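You operate a simulated robot arm through the tools that you are given. There is no shell and no other tool. Be economical: measure what you need, move in short steps, check, and stop when the job is done.

Carry out the task below with a simulated robot arm. There is one attempt and no reset: what you move stays moved.

TASK
Zero the battery tester, then test the blue battery and file it by its reading.
Fine: turn the white knob till the window says READY; contact arm off at the end. Where these are worked on the way, their far stop is far enough and under half their travel is too little: contact arm.

It is judged by the outcome, as a careful person would: the job done as asked, and still so three seconds after it is handed in. It fails if anything else is knocked over, pushed out of place, dropped, spilled or broken.

THE ROBOT
A 7-joint arm with a two-finger parallel gripper, fixed in place. Base frame: the origin is at the foot of the arm, x ahead of it, y to its left, z up; the work surface is at about z = 0.84. Lengths are in m, angles in degrees, forces in N, time in s.
With the tool pointing down near the work surface it reaches from about 0.24 to 0.68 m from the base axis. Its first joint turns from -66.0 to 66.0 degrees. Payload 2.4 kg.
The TCP is the grasp point between the finger pads, 0.03 m short of the fingertips. In the tool frame z runs along the fingers and y along their closing line. The gripper opens to 0.094 m. The fingers are 0.028 m wide and 0.01 m thick; the gripper's body (0.05 by 0.096 m) begins 0.055 m behind the TCP.
Orientation is that of the tool frame in the base frame, as a unit quaternion [x, y, z, w]. With the fingers straight down and closing along the base's y, the tool's x points along the base's -x, its y along +y and its z along -z.

THE INTERFACE
- The arm moves only by the tool jog_arm. Its argument "deltas" is a list of rows, each an object (a shift or turn left out is 0, a gripper value left out holds the last) with "gripper": the gripper command, from -1 (fully open) to 1 (shut), values between in proportion; "linear": the shift along the base's x, y, z in mm, a list of three; "angular": the turn, a rotation vector about the base's x, y, z in degrees, a list of three. In form: [{"gripper": gripper, "linear": [x, y, z], "angular": [ax, ay, az]}, ...]. A call has 1 to 20 rows; each row is the pose to reach, as a shift and turn from the pose commanded when the call began. Rows are played at 5 a second. More than 0.05 m and 8.6 degrees between two rows, or a gripper value outside its range, and nothing of the call is played. A pose out of reach is approached as far as the arm can. The call stops where the force on the tool passes 90 N (or 10 N more than at its start, if that is more) or the arm is blocked; 0.2 s more then pass. Each finger travels about 0.153 m/s and halts on what it meets, pressing with about 37 N; the grip force reading is that of the motor and also rises with nothing between the fingers. The clock runs only during rows and for 0.2 s after the last one: add rows that repeat a pose to give the fingers time. It gives the time, the measured TCP pose, the force on the tool (base axes), the opening and the grip force at its end, in the units of the frame above (readings bear some noise), with the torque about the TCP (base axes, N m) and any sound that the robot's microphone picked up.
- Cameras (640 x 400 px; columns grow to the right, rows downward): "scene" is fixed at [0.0286, 0.4649, 1.4543]; the picture's right is [-0.84, -0.53, 0.00], its down [-0.27, 0.42, -0.87] and it looks along [0.46, -0.73, -0.50] (base axes); focal length 309 px, centre (320, 200). "wrist" rides on the gripper at [0.076, 0.014, -0.103] in the tool frame; the picture's right is [-0.18, 0.98, 0.00], its down [-0.75, -0.14, -0.64] and it looks along [-0.63, -0.12, 0.77] (tool axes); focal length 243 px, centre (320, 200). There is no depth. A picture from a camera that has moved, and an enlarged one, comes with that camera's place and axes in the base frame and with its lens.
- capture(camera): a new picture of that camera. It takes no simulated time.
- zoom(camera, box): a new picture of the part [left, top, right, bottom] of that camera's present view, enlarged. It takes no simulated time.
- hand_in(): hands the job in; it is judged then, once.

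Work in short steps. Places have to be worked out from the pictures, the camera data and where the tool is seen: move nearer, look again, correct. Check each grasp and each placing, and mend what went wrong. You have 120 turns and 84 pictures in all, those below and enlarged ones among them. Open the gripper and draw the arm clear of the work before you hand the job in, unless the task says otherwise; then end with one line.

The tools are called after "Request:" as a command line: name --argument value ..., lists and objects as JSON in quotes. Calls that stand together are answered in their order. jog_arm: Moves the arm, as the interface text tells. Its arguments: {"type":"object","properties":{"deltas":{"type":"array"}},"required":["deltas"]} The other tools are called the same way: capture (camera) takes a picture; zoom (camera, box) takes an enlarged picture of a part of a camera's view; hand_in () hands the job in.

At the start:

```text
clock: 0.0
ee_pos: [0.4031, -0.1513, 1.2265]
ee_rot: [-0.001, 1.0, 0.0, 0.0]
force: [-0.5, 0.3, -0.6]
ft_torque: [-0.01, 0.0, -0.03]
finger_gap: 0.0941
gripper_force: 0.0
```

scene: 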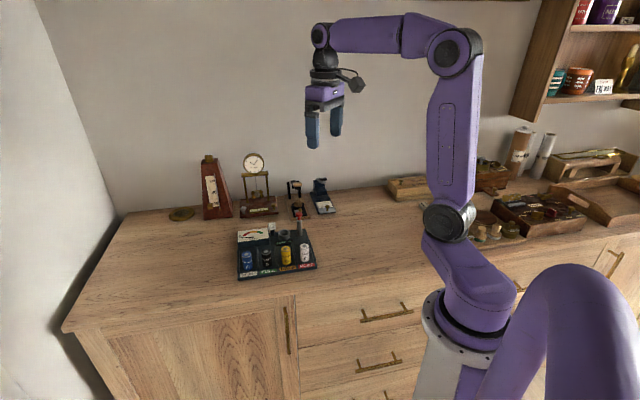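
wrist: 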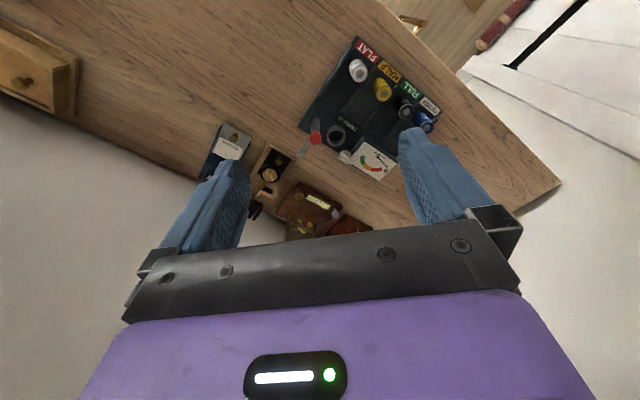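

I'll look closer at the tester in both views.

Request:
zoom --camera "scene" --box '[225, 200, 325, 285]'

Request:
zoom --camera "wrist" --box '[290, 30, 450, 190]'

```text
4.71 times, centred on (275, 242) of scene
camera zoom: at [0.0286, 0.4649, 1.4543], right [-0.84, -0.53, 0.0], down [-0.27, 0.42, -0.87], along [0.46, -0.73, -0.5], focal length 1454 px, centre (532, 0)
```

zoom: 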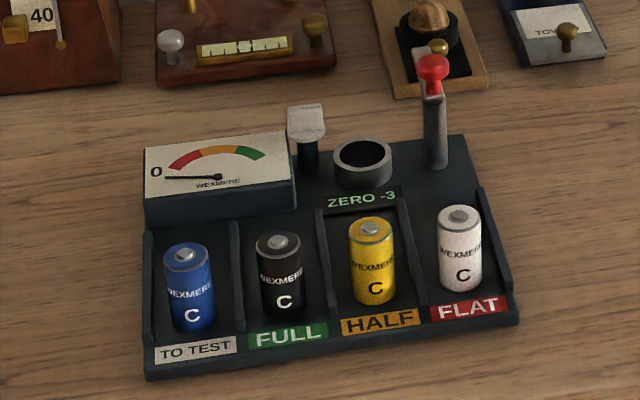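

```text
2.50 times, centred on (370, 110) of wrist
camera zoom: at [0.3281, -0.1389, 1.328], right [0.18, 0.98, 0.0], down [0.75, -0.14, 0.64], along [0.63, -0.12, -0.77], focal length 606 px, centre (195, 425)
```

zoom: 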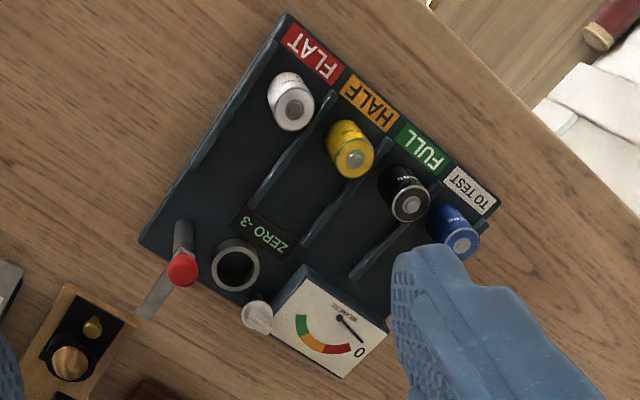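

I'll swing the wrist camera to face the tester from its front (yaw about -45°), staying well above it.

Request:
jog_arm --deltas '[{"linear": [3, 25, -20], "angular": [0, 0, -6]}, {"linear": [6, 50, -45], "angular": [0, 0, -12]}, {"linear": [9, 75, -70], "angular": [0, 0, -18]}, {"linear": [12, 100, -95], "angular": [0, 0, -24]}, {"linear": [15, 125, -120], "angular": [0, 0, -30]}, {"linear": [18, 150, -145], "angular": [0, 0, -36]}, {"linear": [20, 170, -170], "angular": [0, 0, -42]}, {"linear": [21, 187, -200], "angular": [0, 0, -45]}, {"linear": [21, 187, -200], "angular": [0, 0, -45]}]'

Request:
capture --camera "wrist"

```text
clock: 2.0
ee_pos: [0.4246, 0.0331, 1.0249]
ee_rot: [0.382, 0.924, 0.0, 0.0]
force: [-1.2, -0.4, 0.5]
ft_torque: [-0.01, 0.01, 0.02]
finger_gap: 0.0939
gripper_force: 0.2
```

```text
79 pictures are left
camera wrist: at [0.3802, 0.0966, 1.1264], right [0.83, 0.56, 0.0], down [0.43, -0.63, 0.64], along [0.36, -0.53, -0.77], focal length 243 px, centre (320, 200)
```

wrist: 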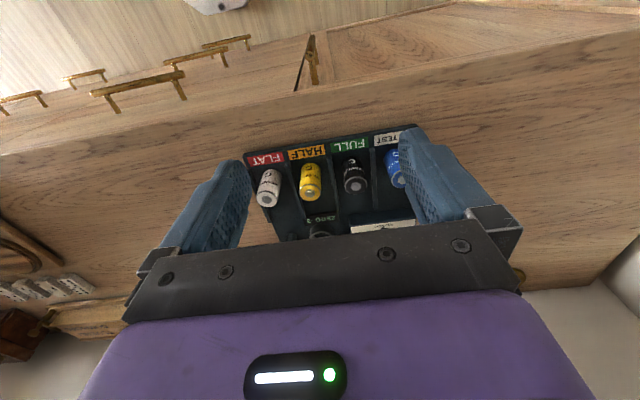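

The image is upside-down with the far side hidden by the gripper; I shift forward over the board to see its rear half.

Request:
jog_arm --deltas '[{"linear": [20, -25, 0]}, {"linear": [45, -50, 0]}, {"linear": [60, -80, 0]}, {"linear": [60, -80, 0]}]'

Request:
zoom --camera "wrist" --box '[220, 30, 430, 240]'

```text
clock: 3.0
ee_pos: [0.4856, -0.0478, 1.027]
ee_rot: [0.383, 0.924, 0.0, 0.001]
force: [-0.5, -0.7, -1.0]
ft_torque: [-0.01, -0.01, 0.01]
finger_gap: 0.0943
gripper_force: 0.0
```

```text
1.90 times, centred on (325, 135) of wrist
camera zoom: at [0.441, 0.016, 1.1285], right [0.82, 0.57, 0.0], down [0.43, -0.63, 0.64], along [0.36, -0.53, -0.77], focal length 462 px, centre (310, 324)
```

zoom: 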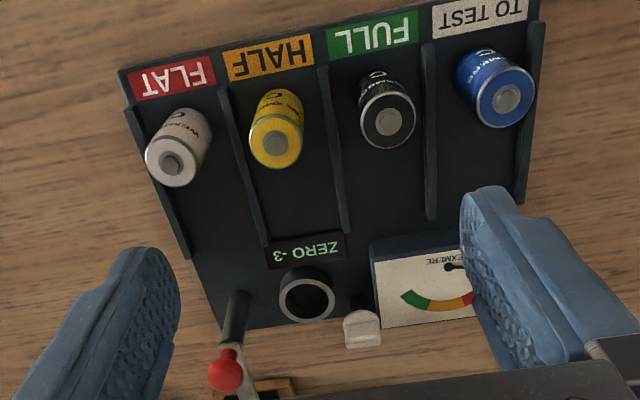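

Request:
zoom --camera "scene" --box '[264, 208, 304, 242]'

Request:
jog_arm --deltas '[{"linear": [25, -30, 0]}, {"linear": [50, -55, 0]}, {"linear": [50, -55, 0]}]'

Request:
zoom --camera "wrist" --box '[240, 80, 400, 220]'

```text
11.76 times, centred on (284, 225) of scene
camera zoom: at [0.0286, 0.4649, 1.4543], right [-0.84, -0.53, 0.0], down [-0.27, 0.42, -0.87], along [0.46, -0.73, -0.5], focal length 3636 px, centre (744, -94)
```

zoom: 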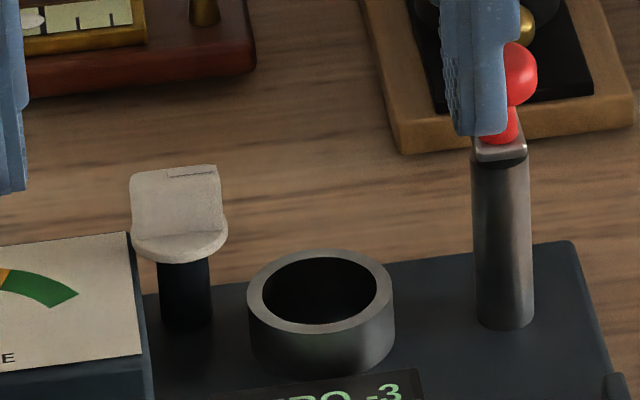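

```text
clock: 3.8
ee_pos: [0.5362, -0.1002, 1.0261]
ee_rot: [0.383, 0.924, 0.001, 0.001]
force: [0.0, 0.1, -0.1]
ft_torque: [-0.01, -0.02, 0.01]
finger_gap: 0.0943
gripper_force: 0.0
```

```text
2.86 times, centred on (320, 150) of wrist
camera zoom: at [0.4923, -0.0369, 1.1287], right [0.83, 0.56, 0.0], down [0.43, -0.63, 0.64], along [0.36, -0.53, -0.77], focal length 693 px, centre (320, 343)
```

zoom: 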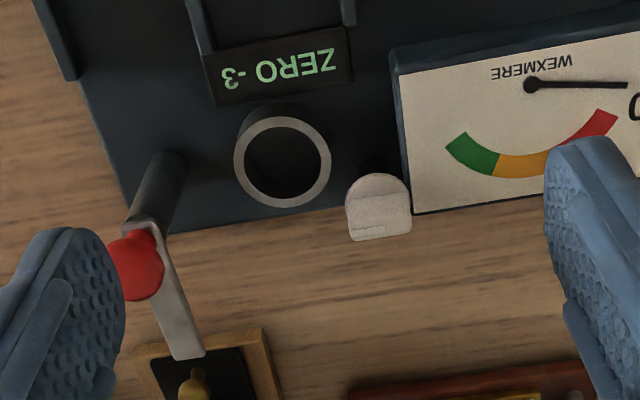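

The white knob stands on a post beside the meter (fin along the board's long axis, around x 0.58, y -0.13, z 0.887–0.912); the contact arm is a horizontal bar pivoting on the post behind the FLAT lane. I rotate the tool 87° to close across the knob's fin, staying high.

Request:
jog_arm --deltas '[{"linear": [5, -3, 5], "angular": [0, 0, 8]}, {"linear": [10, -6, 10], "angular": [0, 0, 16]}, {"linear": [15, -9, 10], "angular": [0, 0, 24]}, {"linear": [20, -12, 10], "angular": [0, 0, 32]}, {"linear": [25, -15, 10], "angular": [0, 0, 40]}, {"linear": [30, -18, 10], "angular": [0, 0, 48]}, {"linear": [35, -21, 5], "angular": [0, 0, 56]}, {"linear": [40, -25, 0], "angular": [0, 0, 64]}, {"linear": [45, -29, 0], "angular": [0, 0, 72]}, {"linear": [45, -29, 0], "angular": [0, 0, 80]}, {"linear": [45, -29, 0], "angular": [0, 0, 87]}, {"linear": [45, -29, 0], "angular": [0, 0, 87]}]'

Request:
capture --camera "wrist"

Request:
zoom --camera "scene" --box '[225, 180, 335, 285]'

```text
clock: 6.4
ee_pos: [0.5799, -0.1284, 1.0249]
ee_rot: [-0.359, 0.933, 0.0, 0.0]
force: [-0.6, -0.2, 0.2]
ft_torque: [-0.02, -0.02, 0.05]
finger_gap: 0.094
gripper_force: 0.2
```

```text
75 pictures are left
camera wrist: at [0.5141, -0.1706, 1.1277], right [-0.52, 0.85, 0.0], down [0.65, 0.4, 0.64], along [0.55, 0.34, -0.77], focal length 243 px, centre (320, 200)
```

wrist: 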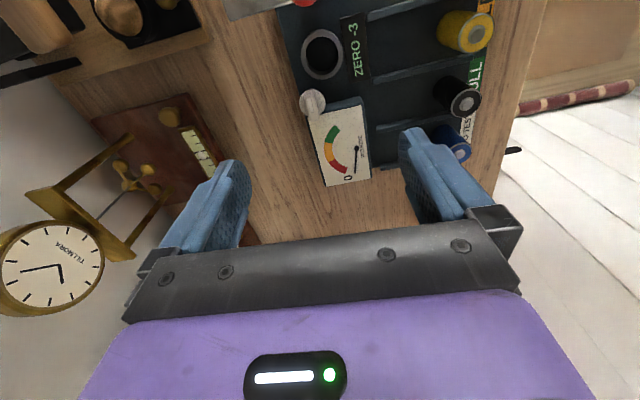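

```text
3.81 times, centred on (280, 232) of scene
camera zoom: at [0.0286, 0.4649, 1.4543], right [-0.84, -0.53, 0.0], down [-0.27, 0.42, -0.87], along [0.46, -0.73, -0.5], focal length 1177 px, centre (472, 76)
```

zoom: 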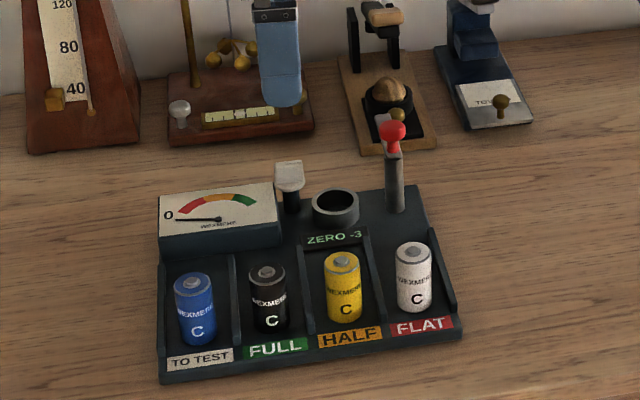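

Knob is near (0.580, -0.131). I narrow the gripper, descend in steps with fingertips staying above the meter top, then check.

Request:
jog_arm --deltas '[{"linear": [0, -3, 0], "gripper": -0.3}, {"linear": [0, -3, -30], "gripper": -0.3}, {"linear": [0, -3, -60], "gripper": -0.3}, {"linear": [0, -3, -85], "gripper": -0.3}, {"linear": [0, -3, -85], "gripper": -0.3}]'

Request:
zoom --camera "scene" --box '[245, 195, 315, 245]'

Request:
capture --camera "wrist"

```text
clock: 7.6
ee_pos: [0.5806, -0.1312, 0.9402]
ee_rot: [-0.359, 0.933, 0.0, 0.001]
force: [0.5, -1.2, 0.0]
ft_torque: [-0.01, -0.01, 0.0]
finger_gap: 0.0609
gripper_force: 0.1
```

```text
8.00 times, centred on (280, 220) of scene
camera zoom: at [0.0286, 0.4649, 1.4543], right [-0.84, -0.53, 0.0], down [-0.27, 0.42, -0.87], along [0.46, -0.73, -0.5], focal length 2472 px, centre (640, 40)
```

zoom: 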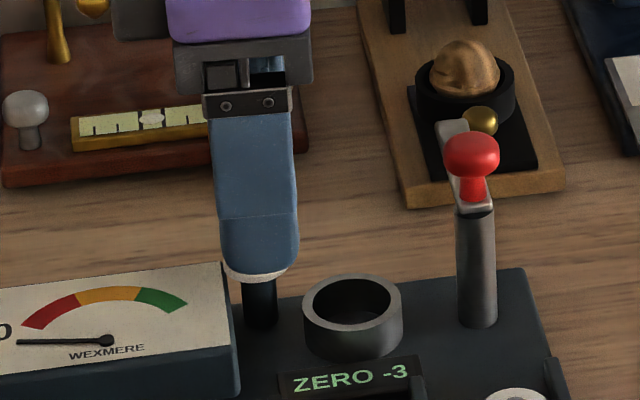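

```text
72 pictures are left
camera wrist: at [0.5149, -0.1731, 1.0417], right [-0.52, 0.85, 0.0], down [0.65, 0.4, 0.64], along [0.55, 0.34, -0.77], focal length 243 px, centre (320, 200)
```

wrist: 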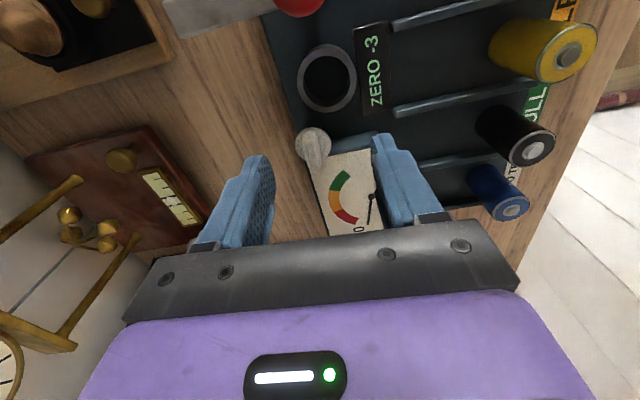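

Fingers straddle the knob; descend 19 mm more and close on the fin.

Request:
jog_arm --deltas '[{"linear": [0, -3, -10], "gripper": -0.3}, {"linear": [0, -3, -19], "gripper": -0.3}, {"linear": [0, -3, -19], "gripper": 0.2}, {"linear": [0, -3, -19], "gripper": 0.7}, {"linear": [0, -3, -19], "gripper": 0.7}]'

Request:
zoom --camera "scene" --box '[245, 195, 315, 245]'

```text
clock: 8.8
ee_pos: [0.5814, -0.136, 0.9223]
ee_rot: [-0.359, 0.933, 0.0, 0.0]
force: [0.6, -1.7, -0.4]
ft_torque: [-0.02, -0.03, 0.0]
finger_gap: 0.0155
gripper_force: 0.8
```

```text
8.00 times, centred on (280, 220) of scene
camera zoom: at [0.0286, 0.4649, 1.4543], right [-0.84, -0.53, 0.0], down [-0.27, 0.42, -0.87], along [0.46, -0.73, -0.5], focal length 2472 px, centre (640, 40)
```

zoom: 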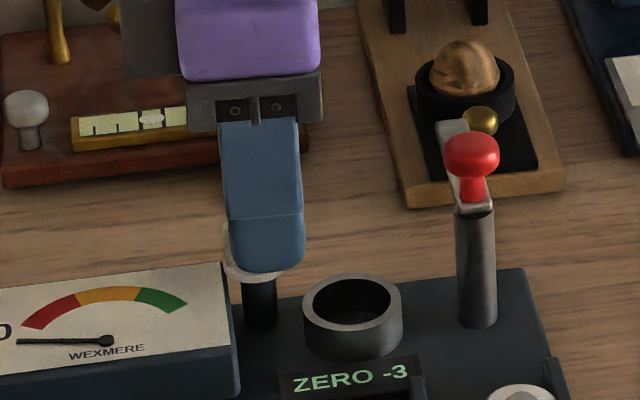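

Slightly off along the fin (about 3 mm); I shift and close fully.

Request:
jog_arm --deltas '[{"linear": [2, 2, 0], "gripper": 0.6}, {"linear": [2, 2, 0], "gripper": 1}, {"linear": [2, 2, 0], "gripper": 1}]'

```text
clock: 9.6
ee_pos: [0.5838, -0.1358, 0.9228]
ee_rot: [-0.358, 0.934, -0.001, 0.001]
force: [2.2, -6.2, -0.4]
ft_torque: [0.24, -0.5, -0.02]
finger_gap: 0.0096
gripper_force: 36.8
```

Gripped (gap 9.6 mm). Relieve the side load and turn a small 12° test, then read the window.

Request:
jog_arm --deltas '[{"linear": [1, -3, 0], "gripper": 1}, {"linear": [1, -3, 0], "angular": [0, 0, 6], "gripper": 1}, {"linear": [1, -3, 0], "angular": [0, 0, 12], "gripper": 1}, {"linear": [1, -3, 0], "angular": [0, 0, 12], "gripper": 1}]'

Request:
zoom --camera "scene" --box '[245, 195, 315, 245]'

```text
clock: 10.6
ee_pos: [0.5844, -0.1357, 0.9225]
ee_rot: [-0.456, 0.89, 0.001, 0.001]
force: [-2.7, 2.9, 2.7]
ft_torque: [0.27, -0.11, 0.02]
finger_gap: 0.0096
gripper_force: 37.5
```

```text
8.00 times, centred on (280, 220) of scene
camera zoom: at [0.0284, 0.465, 1.4543], right [-0.84, -0.53, 0.0], down [-0.27, 0.42, -0.87], along [0.46, -0.73, -0.5], focal length 2472 px, centre (640, 40)
```

zoom: 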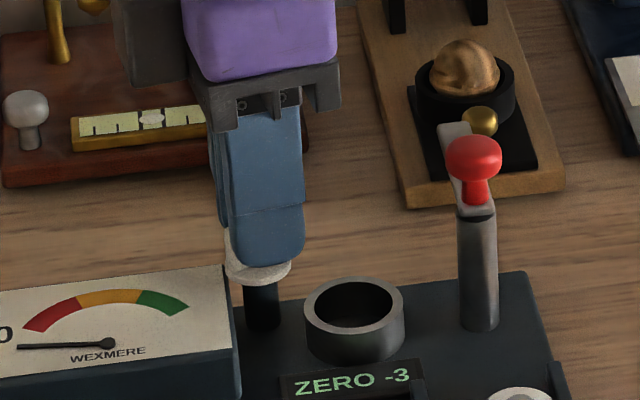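

Still -3 after 12°; I continue to 36°.

Request:
jog_arm --deltas '[{"angular": [0, 0, 6], "gripper": 1}, {"angular": [0, 0, 12], "gripper": 1}, {"angular": [0, 0, 18], "gripper": 1}, {"angular": [0, 0, 24], "gripper": 1}, {"angular": [0, 0, 24], "gripper": 1}]'

Request:
zoom --camera "scene" --box '[245, 195, 315, 245]'

```text
clock: 11.8
ee_pos: [0.5841, -0.1355, 0.9227]
ee_rot: [-0.63, 0.777, -0.002, 0.002]
force: [1.1, 8.2, 12.4]
ft_torque: [0.05, 0.03, 0.0]
finger_gap: 0.0096
gripper_force: 37.5
```

```text
8.00 times, centred on (280, 220) of scene
camera zoom: at [0.0284, 0.4652, 1.4542], right [-0.84, -0.53, 0.0], down [-0.27, 0.42, -0.87], along [0.46, -0.73, -0.5], focal length 2472 px, centre (640, 40)
```

zoom: 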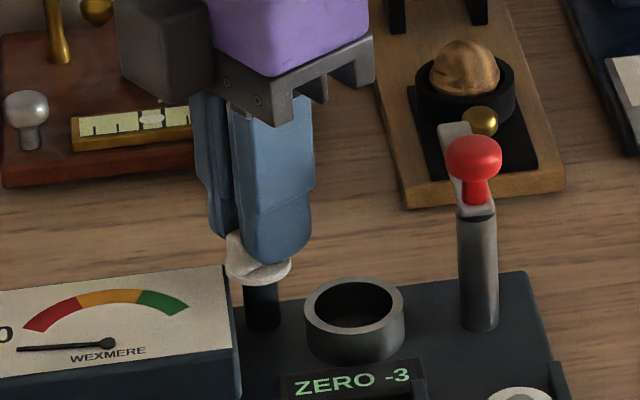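

Request:
capture --camera "wrist"

```text
68 pictures are left
camera wrist: at [0.5545, -0.2081, 1.024], right [-0.92, 0.38, 0.0], down [0.29, 0.71, 0.64], along [0.25, 0.59, -0.77], focal length 243 px, centre (320, 200)
```

wrist: 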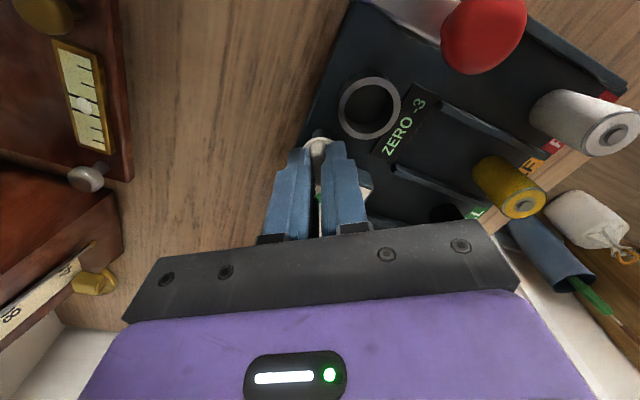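

The knob follows the gripper but the window hasn't changed, so I turn back past the start in the other direction.

Request:
jog_arm --deltas '[{"angular": [0, 0, -7], "gripper": 1}, {"angular": [0, 0, -14], "gripper": 1}, {"angular": [0, 0, -21], "gripper": 1}, {"angular": [0, 0, -28], "gripper": 1}, {"angular": [0, 0, -36], "gripper": 1}, {"angular": [0, 0, -44], "gripper": 1}, {"angular": [0, 0, -51], "gripper": 1}, {"angular": [0, 0, -51], "gripper": 1}]'

Request:
zoom --camera "scene" --box '[245, 195, 315, 245]'

```text
clock: 13.6
ee_pos: [0.584, -0.135, 0.9212]
ee_rot: [-0.233, 0.972, 0.001, -0.001]
force: [-7.2, 18.2, 23.0]
ft_torque: [0.55, 0.29, 0.07]
finger_gap: 0.0096
gripper_force: 37.0
```

```text
8.00 times, centred on (280, 220) of scene
camera zoom: at [0.0279, 0.4655, 1.4541], right [-0.84, -0.53, 0.0], down [-0.27, 0.42, -0.87], along [0.46, -0.73, -0.5], focal length 2472 px, centre (640, 40)
```

zoom: 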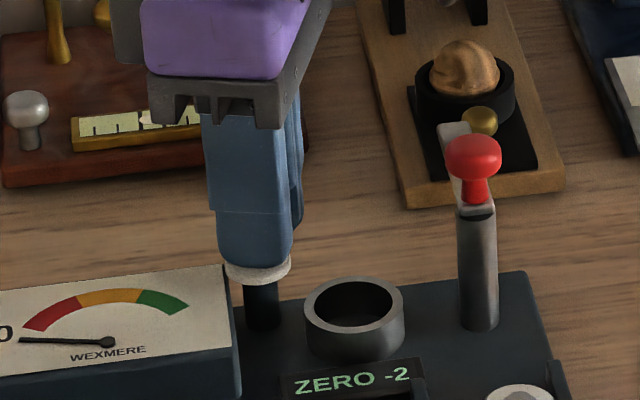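

It now reads -2: clockwise is right. I continue 18° more while easing the side load.

Request:
jog_arm --deltas '[{"linear": [0, 2, 2], "gripper": 1}, {"linear": [0, 2, 2], "angular": [0, 0, -6], "gripper": 1}, {"linear": [0, 2, 2], "angular": [0, 0, -12], "gripper": 1}, {"linear": [0, 2, 2], "angular": [0, 0, -18], "gripper": 1}, {"linear": [0, 2, 2], "angular": [0, 0, -18], "gripper": 1}]'

Request:
zoom --camera "scene" --box '[245, 195, 315, 245]'

```text
clock: 14.8
ee_pos: [0.5836, -0.136, 0.9232]
ee_rot: [-0.077, 0.997, 0.0, 0.001]
force: [1.1, -1.4, -0.3]
ft_torque: [-0.23, -0.36, -0.02]
finger_gap: 0.0096
gripper_force: 36.8
```

```text
8.00 times, centred on (280, 220) of scene
camera zoom: at [0.0287, 0.4648, 1.4544], right [-0.84, -0.53, 0.0], down [-0.27, 0.42, -0.87], along [0.46, -0.73, -0.5], focal length 2472 px, centre (640, 40)
```

zoom: 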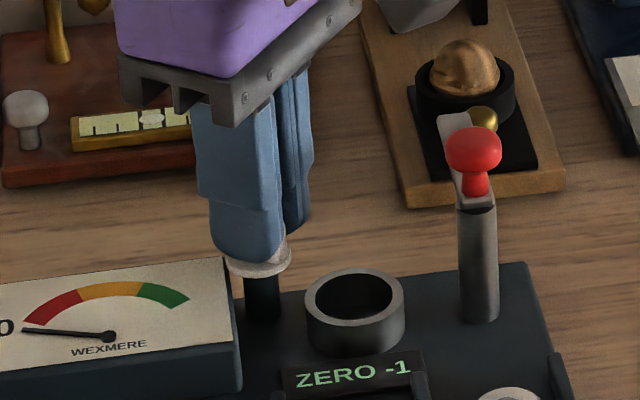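

Now -1; another 18°.

Request:
jog_arm --deltas '[{"angular": [0, 0, -6], "gripper": 1}, {"angular": [0, 0, -12], "gripper": 1}, {"angular": [0, 0, -18], "gripper": 1}, {"angular": [0, 0, -18], "gripper": 1}]'

Request:
zoom --camera "scene" --box '[245, 195, 315, 245]'

```text
clock: 15.8
ee_pos: [0.5824, -0.1334, 0.9233]
ee_rot: [0.079, 0.997, 0.0, 0.001]
force: [-0.2, 1.3, -0.9]
ft_torque: [-0.08, -0.41, 0.0]
finger_gap: 0.0095
gripper_force: 37.1
```

```text
8.00 times, centred on (280, 220) of scene
camera zoom: at [0.0287, 0.4649, 1.4543], right [-0.84, -0.53, 0.0], down [-0.27, 0.42, -0.87], along [0.46, -0.73, -0.5], focal length 2472 px, centre (640, 40)
```

zoom: 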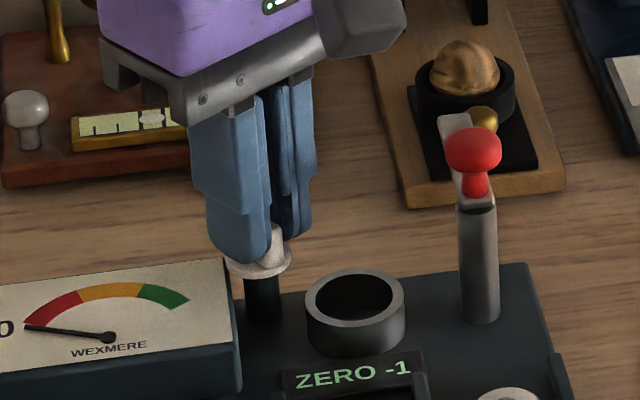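

Still -1 but the needle is moving up; continue another 9°.

Request:
jog_arm --deltas '[{"angular": [0, 0, -5], "gripper": 1}, {"angular": [0, 0, -9], "gripper": 1}, {"angular": [0, 0, -9], "gripper": 1}]'

Request:
zoom --camera "scene" --box '[245, 195, 315, 245]'

```text
clock: 16.6
ee_pos: [0.5836, -0.1355, 0.9245]
ee_rot: [0.157, 0.988, 0.001, 0.0]
force: [-0.2, 0.8, -0.1]
ft_torque: [-0.19, -0.42, 0.05]
finger_gap: 0.0097
gripper_force: 36.9
```

```text
8.00 times, centred on (280, 220) of scene
camera zoom: at [0.0287, 0.4649, 1.4543], right [-0.84, -0.53, 0.0], down [-0.27, 0.42, -0.87], along [0.46, -0.73, -0.5], focal length 2472 px, centre (640, 40)
```

zoom: 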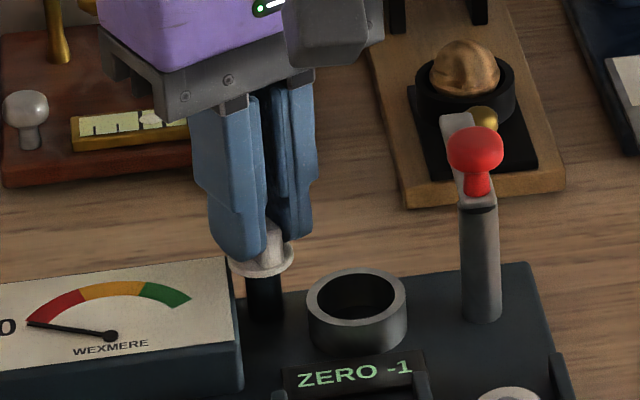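

Request:
jog_arm --deltas '[{"angular": [0, 0, -5], "gripper": 1}, {"angular": [0, 0, -9], "gripper": 1}, {"angular": [0, 0, -9], "gripper": 1}]'

Request:
zoom --camera "scene" --box '[245, 195, 315, 245]'

```text
clock: 17.4
ee_pos: [0.5824, -0.136, 0.9241]
ee_rot: [0.234, 0.972, 0.0, 0.001]
force: [-0.1, -0.2, -1.9]
ft_torque: [-0.39, -0.47, 0.0]
finger_gap: 0.0095
gripper_force: 37.2
```

```text
8.00 times, centred on (280, 220) of scene
camera zoom: at [0.0287, 0.4649, 1.4543], right [-0.84, -0.53, 0.0], down [-0.27, 0.42, -0.87], along [0.46, -0.73, -0.5], focal length 2472 px, centre (640, 40)
```

zoom: 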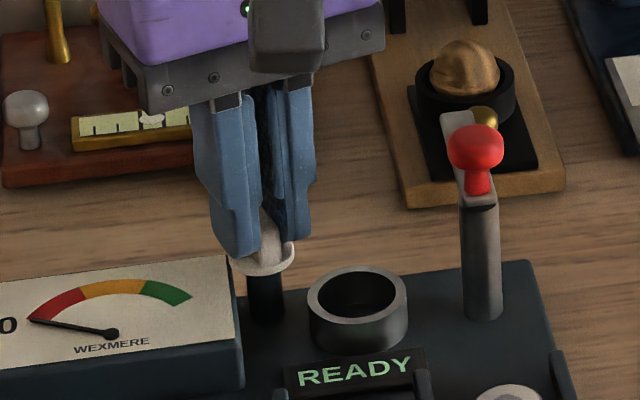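

READY. I nudge 3° deeper for margin, release gently and lift.

Request:
jog_arm --deltas '[{"angular": [0, 0, -3], "gripper": 1}, {"angular": [0, 0, -3], "gripper": 1}, {"angular": [0, 0, -3], "gripper": 0.3}, {"angular": [0, 0, -3], "gripper": 0.3}, {"angular": [0, 0, -3], "linear": [0, 0, 30], "gripper": 0.3}, {"angular": [0, 0, -3], "linear": [0, 0, 75], "gripper": 0.3}, {"angular": [0, 0, -3], "linear": [0, 0, 110], "gripper": 0.3}]'

Request:
zoom --camera "scene" --box '[225, 195, 325, 285]'

```text
clock: 19.0
ee_pos: [0.5824, -0.1331, 1.0342]
ee_rot: [0.259, 0.966, 0.0, 0.001]
force: [0.3, 0.5, 0.8]
ft_torque: [0.03, 0.01, 0.02]
finger_gap: 0.0329
gripper_force: 0.1
```

```text
4.44 times, centred on (275, 240) of scene
camera zoom: at [0.0286, 0.4649, 1.4543], right [-0.84, -0.53, 0.0], down [-0.27, 0.42, -0.87], along [0.46, -0.73, -0.5], focal length 1374 px, centre (520, 22)
```

zoom: 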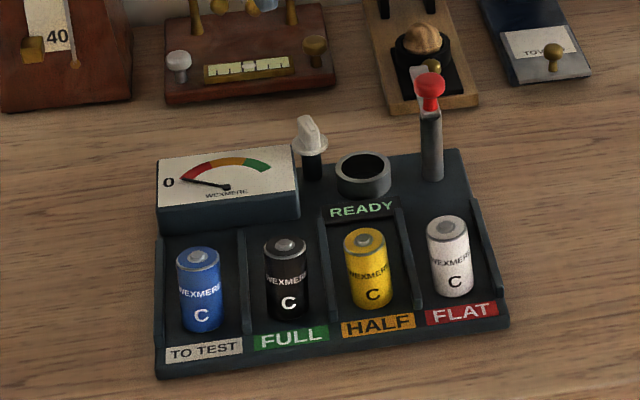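

READY holds after release. Now I turn back (closing across the lanes' length) and move above the blue battery, opening the gripper.

Request:
jog_arm --deltas '[{"linear": [-4, 15, 0], "angular": [0, 0, 8], "gripper": -0.3}, {"linear": [-8, 30, 0], "angular": [0, 0, 16], "gripper": -0.3}, {"linear": [-12, 46, 0], "angular": [0, 0, 24]}, {"linear": [-16, 62, 0], "angular": [0, 0, 32]}, {"linear": [-20, 78, 0], "angular": [0, 0, 40]}, {"linear": [-24, 94, 0], "angular": [0, 0, 48]}, {"linear": [-28, 110, 0], "angular": [0, 0, 56]}, {"linear": [-32, 126, 0], "angular": [0, 0, 64]}, {"linear": [-35, 140, 0], "angular": [0, 0, 70]}, {"linear": [-37, 153, 0], "angular": [0, 0, 74]}, {"linear": [-37, 153, 0], "angular": [0, 0, 74]}]'

Request:
capture --camera "wrist"

Request:
zoom --camera "scene" --box '[225, 195, 325, 285]'

```text
clock: 21.4
ee_pos: [0.5461, 0.0202, 1.0339]
ee_rot: [-0.375, 0.927, 0.001, 0.001]
force: [-0.1, -0.5, 0.6]
ft_torque: [0.01, -0.01, -0.02]
finger_gap: 0.061
gripper_force: 0.0
```

```text
61 pictures are left
camera wrist: at [0.4814, -0.0244, 1.1362], right [-0.55, 0.83, 0.0], down [0.64, 0.42, 0.64], along [0.54, 0.36, -0.77], focal length 243 px, centre (320, 200)
```

wrist: 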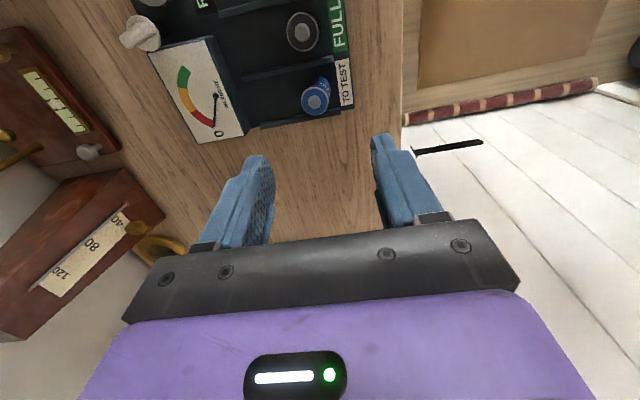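

```text
4.44 times, centred on (275, 240) of scene
camera zoom: at [0.0285, 0.4649, 1.4543], right [-0.84, -0.53, 0.0], down [-0.27, 0.42, -0.87], along [0.46, -0.73, -0.5], focal length 1374 px, centre (520, 22)
```

zoom: 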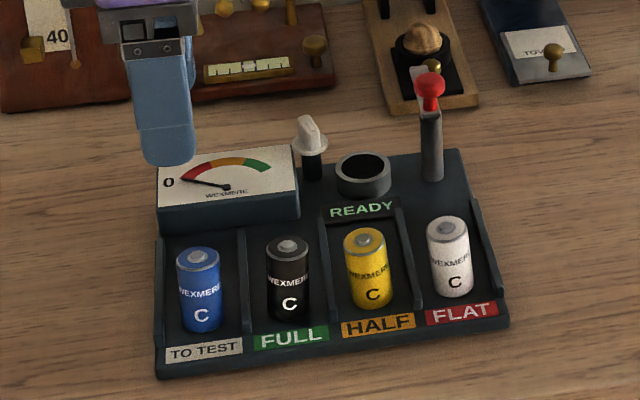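

Blue battery top is about (0.542, 0.015, 0.908). I shift slightly and descend so the tips sit about 22 mm below its top.

Request:
jog_arm --deltas '[{"linear": [-4, -5, -25], "gripper": -0.3}, {"linear": [-4, -5, -55], "gripper": -0.3}, {"linear": [-4, -5, -85], "gripper": -0.3}, {"linear": [-4, -5, -85], "gripper": -0.3}]'

Request:
capture --camera "wrist"

Request:
zoom --camera "scene" --box '[225, 215, 295, 285]'

```text
clock: 22.4
ee_pos: [0.5439, 0.0136, 0.9483]
ee_rot: [-0.374, 0.927, 0.0, 0.001]
force: [-0.7, -0.5, 0.4]
ft_torque: [0.03, 0.0, -0.02]
finger_gap: 0.0609
gripper_force: 0.0
```

```text
59 pictures are left
camera wrist: at [0.4789, -0.0309, 1.0503], right [-0.55, 0.83, 0.0], down [0.64, 0.42, 0.64], along [0.54, 0.35, -0.77], focal length 243 px, centre (320, 200)
```

wrist: 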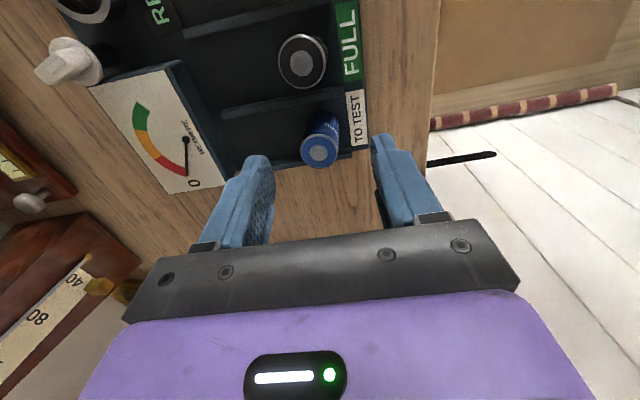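

```text
5.71 times, centred on (260, 250) of scene
camera zoom: at [0.0286, 0.4649, 1.4543], right [-0.84, -0.53, 0.0], down [-0.27, 0.42, -0.87], along [0.46, -0.73, -0.5], focal length 1766 px, centre (663, -86)
```

zoom: 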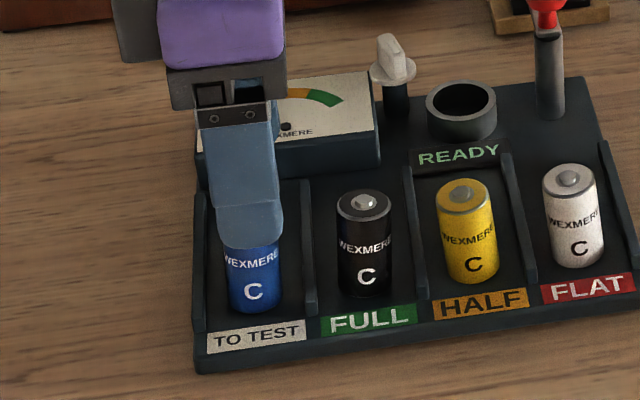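

Centred. Descend 32 mm and close.

Request:
jog_arm --deltas '[{"linear": [0, -1, -16], "gripper": -0.3}, {"linear": [0, -1, -32], "gripper": -0.3}, {"linear": [0, -1, -32], "gripper": 0.1}, {"linear": [0, -1, -32], "gripper": 0.6}, {"linear": [0, -1, -32], "gripper": 1}, {"linear": [0, -1, -32], "gripper": 1}]'

Request:
zoom --camera "scene" --box '[225, 215, 295, 285]'

```text
clock: 23.8
ee_pos: [0.5435, 0.0118, 0.9158]
ee_rot: [-0.374, 0.927, 0.001, 0.0]
force: [0.4, -0.9, -0.5]
ft_torque: [0.0, -0.01, -0.01]
finger_gap: 0.0241
gripper_force: 37.2
```

```text
5.71 times, centred on (260, 250) of scene
camera zoom: at [0.0286, 0.4649, 1.4543], right [-0.84, -0.53, 0.0], down [-0.27, 0.42, -0.87], along [0.46, -0.73, -0.5], focal length 1766 px, centre (663, -86)
```

zoom: 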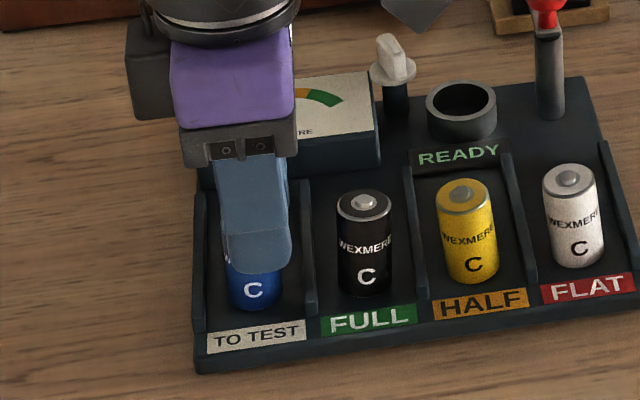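

Held (24 mm). Lift and carry over the cup.

Request:
jog_arm --deltas '[{"linear": [0, 0, 30], "gripper": 1}, {"linear": [0, 0, 75], "gripper": 1}, {"linear": [0, -30, 85], "gripper": 1}, {"linear": [0, -60, 85], "gripper": 1}, {"linear": [0, -90, 85], "gripper": 1}, {"linear": [-1, -120, 85], "gripper": 1}, {"linear": [-1, -152, 85], "gripper": 1}, {"linear": [-1, -152, 70], "gripper": 1}, {"linear": [-1, -152, 70], "gripper": 1}]'

Request:
capture --camera "wrist"

Request:
zoom --camera "scene" --box '[245, 195, 315, 245]'

```text
clock: 25.8
ee_pos: [0.5401, -0.1394, 0.9862]
ee_rot: [-0.375, 0.927, 0.001, 0.001]
force: [0.1, 0.3, 0.2]
ft_torque: [0.0, 0.0, 0.02]
finger_gap: 0.0244
gripper_force: 37.3
```

```text
56 pictures are left
camera wrist: at [0.476, -0.1828, 1.0881], right [-0.55, 0.83, 0.0], down [0.64, 0.42, 0.64], along [0.54, 0.35, -0.77], focal length 243 px, centre (320, 200)
```

wrist: 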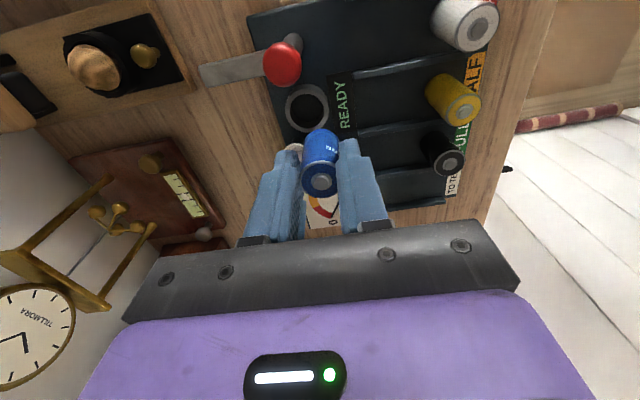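

```text
8.00 times, centred on (280, 220) of scene
camera zoom: at [0.0286, 0.4649, 1.4543], right [-0.84, -0.53, 0.0], down [-0.27, 0.42, -0.87], along [0.46, -0.73, -0.5], focal length 2472 px, centre (640, 40)
```

zoom: 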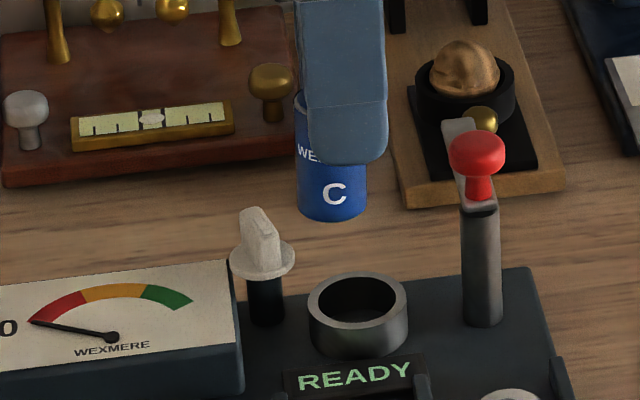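

From both views, the cup lies ~8 mm toward FLAT and ~11 mm further back of the battery. I correct by (+2.5, -13.7) mm and lower to just above the rim to re-check.

Request:
jog_arm --deltas '[{"linear": [2.5, -13.7, 0], "gripper": 1}, {"linear": [2.5, -13.7, -15], "gripper": 1}, {"linear": [2.5, -13.7, -32], "gripper": 1}, {"linear": [2.5, -13.7, -32], "gripper": 1}]'

Request:
zoom --camera "wrist" --box '[240, 80, 400, 220]'

Request:
zoom --camera "scene" --box '[255, 205, 311, 240]'

```text
clock: 26.8
ee_pos: [0.5441, -0.1525, 0.9555]
ee_rot: [-0.375, 0.927, 0.001, 0.001]
force: [0.0, 0.7, -1.5]
ft_torque: [0.03, 0.0, -0.01]
finger_gap: 0.0242
gripper_force: 37.4
```

```text
2.86 times, centred on (320, 150) of wrist
camera zoom: at [0.4782, -0.1957, 1.0574], right [-0.55, 0.83, 0.0], down [0.64, 0.42, 0.64], along [0.54, 0.35, -0.77], focal length 693 px, centre (320, 343)
```

zoom: 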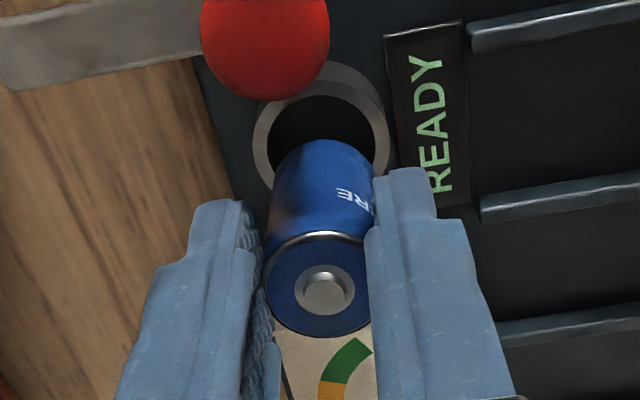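

```text
11.43 times, centred on (283, 222) of scene
camera zoom: at [0.0286, 0.4649, 1.4543], right [-0.84, -0.53, 0.0], down [-0.27, 0.42, -0.87], along [0.46, -0.73, -0.5], focal length 3532 px, centre (743, -57)
```

zoom: 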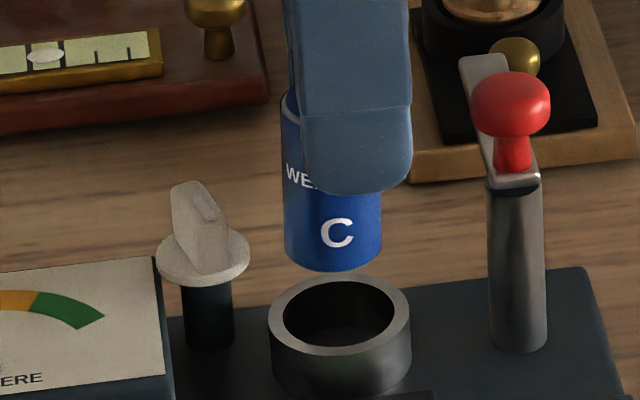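

Aligned across; about 2 mm to go toward the post. I correct and lower gently into the cup.

Request:
jog_arm --deltas '[{"linear": [-1.6, -1.6, 0], "gripper": 1}, {"linear": [-1.6, -1.6, -8], "gripper": 1}, {"linear": [-1.6, -1.6, -16], "gripper": 1}, {"linear": [-1.6, -1.6, -24], "gripper": 1}, {"linear": [-1.6, -1.6, -24], "gripper": 1}]'

Request:
zoom --camera "scene" --box '[255, 205, 311, 240]'

```text
clock: 28.0
ee_pos: [0.5429, -0.1547, 0.9312]
ee_rot: [-0.375, 0.927, 0.0, 0.0]
force: [-0.4, 0.4, -0.1]
ft_torque: [0.03, -0.01, 0.0]
finger_gap: 0.0243
gripper_force: 36.5
```

```text
11.43 times, centred on (283, 222) of scene
camera zoom: at [0.0286, 0.4649, 1.4543], right [-0.84, -0.53, 0.0], down [-0.27, 0.42, -0.87], along [0.46, -0.73, -0.5], focal length 3532 px, centre (743, -57)
```

zoom: 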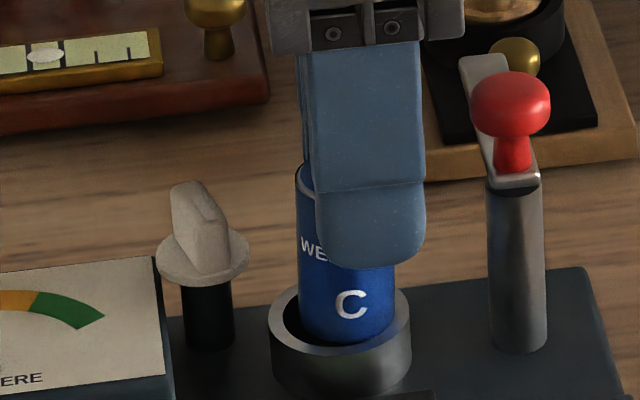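

Battery is entering the cup with no force; nudge 1.5 mm back and continue down.

Request:
jog_arm --deltas '[{"linear": [1.1, 1.1, 0], "gripper": 1}, {"linear": [1.1, 1.1, -5], "gripper": 1}, {"linear": [1.1, 1.1, -10], "gripper": 1}, {"linear": [1.1, 1.1, -14], "gripper": 1}, {"linear": [1.1, 1.1, -14], "gripper": 1}]'

Request:
zoom --camera "scene" --box '[255, 205, 311, 240]'

```text
clock: 29.2
ee_pos: [0.5433, -0.1549, 0.9167]
ee_rot: [-0.375, 0.927, 0.001, 0.001]
force: [0.7, 1.3, -1.0]
ft_torque: [-0.01, -0.03, -0.03]
finger_gap: 0.0238
gripper_force: 37.1
```

```text
11.43 times, centred on (283, 222) of scene
camera zoom: at [0.0286, 0.4649, 1.4543], right [-0.84, -0.53, 0.0], down [-0.27, 0.42, -0.87], along [0.46, -0.73, -0.5], focal length 3532 px, centre (743, -57)
```

zoom: 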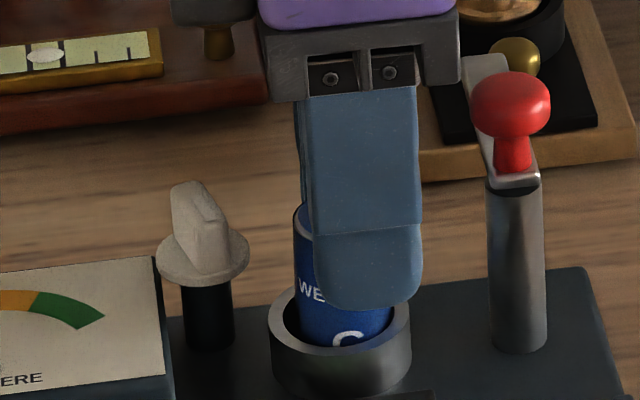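

No floor contact yet; 4 mm more.

Request:
jog_arm --deltas '[{"linear": [0, 0, -2], "gripper": 1}, {"linear": [0, 0, -4], "gripper": 1}, {"linear": [0, 0, -4], "gripper": 1}]'

```text
clock: 30.0
ee_pos: [0.5434, -0.154, 0.9151]
ee_rot: [-0.375, 0.927, -0.001, 0.002]
force: [-9.3, 1.1, 33.7]
ft_torque: [0.38, 0.43, 0.09]
finger_gap: 0.0246
gripper_force: 36.7
```

Seated (33 N). I ease up, release, lift, and look.

Request:
jog_arm --deltas '[{"linear": [0, 0, 3], "gripper": 1}, {"linear": [0, 0, 3], "gripper": 0.2}, {"linear": [0, 0, 3], "gripper": -0.1}, {"linear": [0, 0, 30], "gripper": -0.1}, {"linear": [0, 0, 70], "gripper": -0.1}, {"linear": [0, 0, 90], "gripper": -0.1}, {"linear": [0, 0, 90], "gripper": -0.1}]'

Request:
zoom --camera "scene" --box '[245, 195, 315, 245]'

Request:
zoom --camera "wrist" --box '[180, 0, 420, 220]'

```text
clock: 31.6
ee_pos: [0.5421, -0.153, 1.004]
ee_rot: [-0.375, 0.927, 0.001, 0.001]
force: [-0.3, -0.3, 0.4]
ft_torque: [-0.02, -0.02, 0.02]
finger_gap: 0.0518
gripper_force: 0.1
```

```text
8.00 times, centred on (280, 220) of scene
camera zoom: at [0.0286, 0.4649, 1.4543], right [-0.84, -0.53, 0.0], down [-0.27, 0.42, -0.87], along [0.46, -0.73, -0.5], focal length 2472 px, centre (640, 40)
```

zoom: 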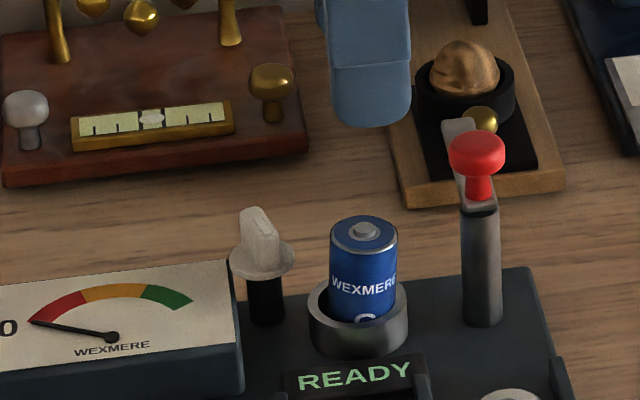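

```text
1.82 times, centred on (300, 110) of wrist
camera zoom: at [0.4776, -0.1972, 1.1051], right [-0.55, 0.83, 0.0], down [0.64, 0.42, 0.64], along [0.54, 0.35, -0.77], focal length 441 px, centre (356, 364)
```

zoom: 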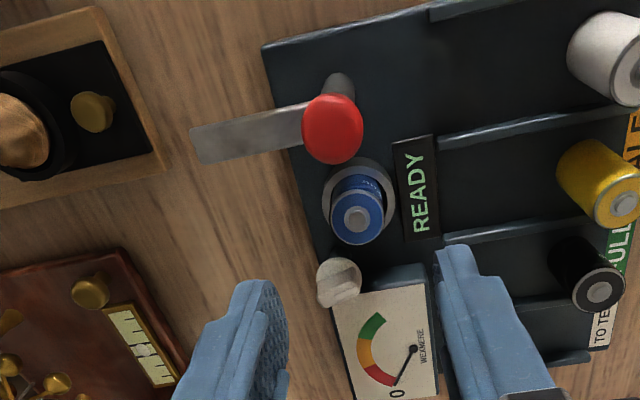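

Battery seated upright in the cup. Next: the contact arm (flat bar at z≈0.915–0.92, pointing rearward from its pivot near (0.510,-0.184)). I close the fingers and move to its FLAT-side, staying high, to push it over the battery.

Request:
jog_arm --deltas '[{"linear": [0, 0, 15], "gripper": 0.5}, {"linear": [-10, -35, 15], "gripper": 1}, {"linear": [-22, -80.5, 15], "gripper": 1}, {"linear": [-22, -80.5, -15], "gripper": 1}, {"linear": [-22, -80.5, -40], "gripper": 1}, {"linear": [-22, -80.5, -40], "gripper": 1}]'

Request:
capture --camera "wrist"

Request:
zoom --camera "scene" --box '[255, 185, 325, 245]'

```text
clock: 33.0
ee_pos: [0.5215, -0.236, 0.9637]
ee_rot: [-0.375, 0.927, 0.0, 0.001]
force: [-0.4, 0.4, -0.2]
ft_torque: [0.01, 0.02, -0.02]
finger_gap: 0.0
gripper_force: 32.8
```

```text
48 pictures are left
camera wrist: at [0.4572, -0.2775, 1.0651], right [-0.55, 0.83, 0.0], down [0.64, 0.42, 0.64], along [0.54, 0.35, -0.77], focal length 243 px, centre (320, 200)
```

wrist: 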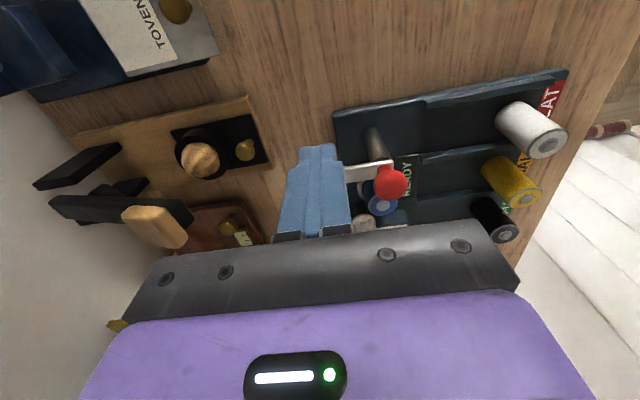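

```text
6.67 times, centred on (290, 215) of scene
camera zoom: at [0.0286, 0.4649, 1.4543], right [-0.84, -0.53, 0.0], down [-0.27, 0.42, -0.87], along [0.46, -0.73, -0.5], focal length 2060 px, centre (520, 100)
```

zoom: 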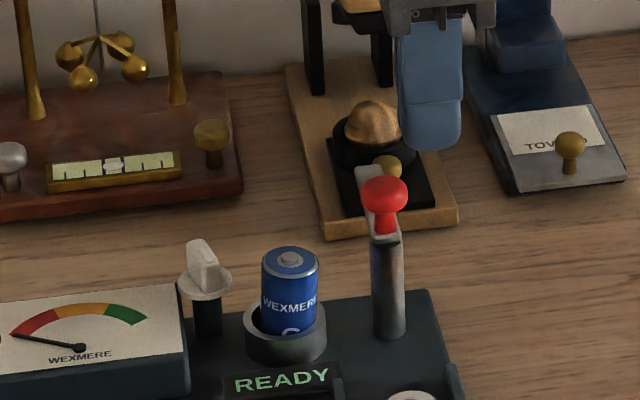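

Fingers are beside the bar. Lower to overlap the bar's height and sweep it around its pivot ~67°, stopping before the fingers could reach the battery.

Request:
jog_arm --deltas '[{"linear": [0, 0, -15], "gripper": 1}, {"linear": [0, 0, -29], "gripper": 1}, {"linear": [4, 4, -29], "gripper": 1}, {"linear": [11, 7, -29], "gripper": 1}, {"linear": [18, 11, -29], "gripper": 1}, {"linear": [25, 17, -29], "gripper": 1}, {"linear": [30, 24.5, -29], "gripper": 1}, {"linear": [33, 34, -29], "gripper": 1}, {"linear": [34, 43.5, -29], "gripper": 1}, {"linear": [34, 43.5, -29], "gripper": 1}]'

Request:
capture --camera "wrist"

Request:
zoom --camera "scene" --box '[255, 185, 325, 245]'

```text
clock: 35.2
ee_pos: [0.5556, -0.1923, 0.9337]
ee_rot: [-0.375, 0.927, 0.001, 0.001]
force: [0.0, -0.9, 0.3]
ft_torque: [0.01, -0.01, 0.0]
finger_gap: 0.0
gripper_force: 32.8
```

```text
46 pictures are left
camera wrist: at [0.4907, -0.2344, 1.0353], right [-0.55, 0.83, 0.0], down [0.64, 0.42, 0.64], along [0.54, 0.35, -0.77], focal length 243 px, centre (320, 200)
```

wrist: 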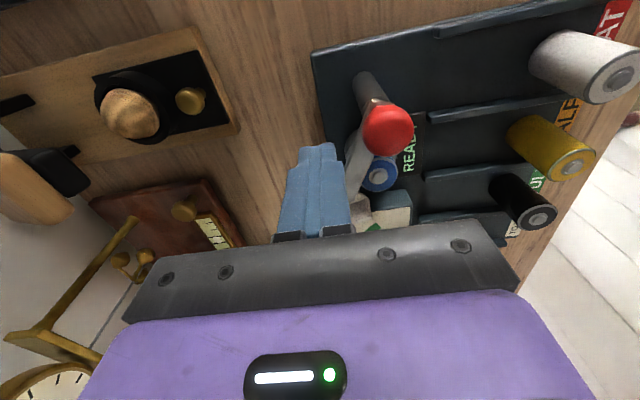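

```text
6.67 times, centred on (290, 215) of scene
camera zoom: at [0.0286, 0.4649, 1.4543], right [-0.84, -0.53, 0.0], down [-0.27, 0.42, -0.87], along [0.46, -0.73, -0.5], focal length 2060 px, centre (520, 100)
```

zoom: 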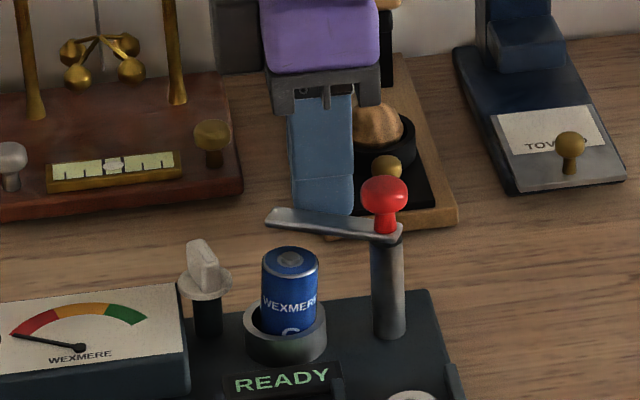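

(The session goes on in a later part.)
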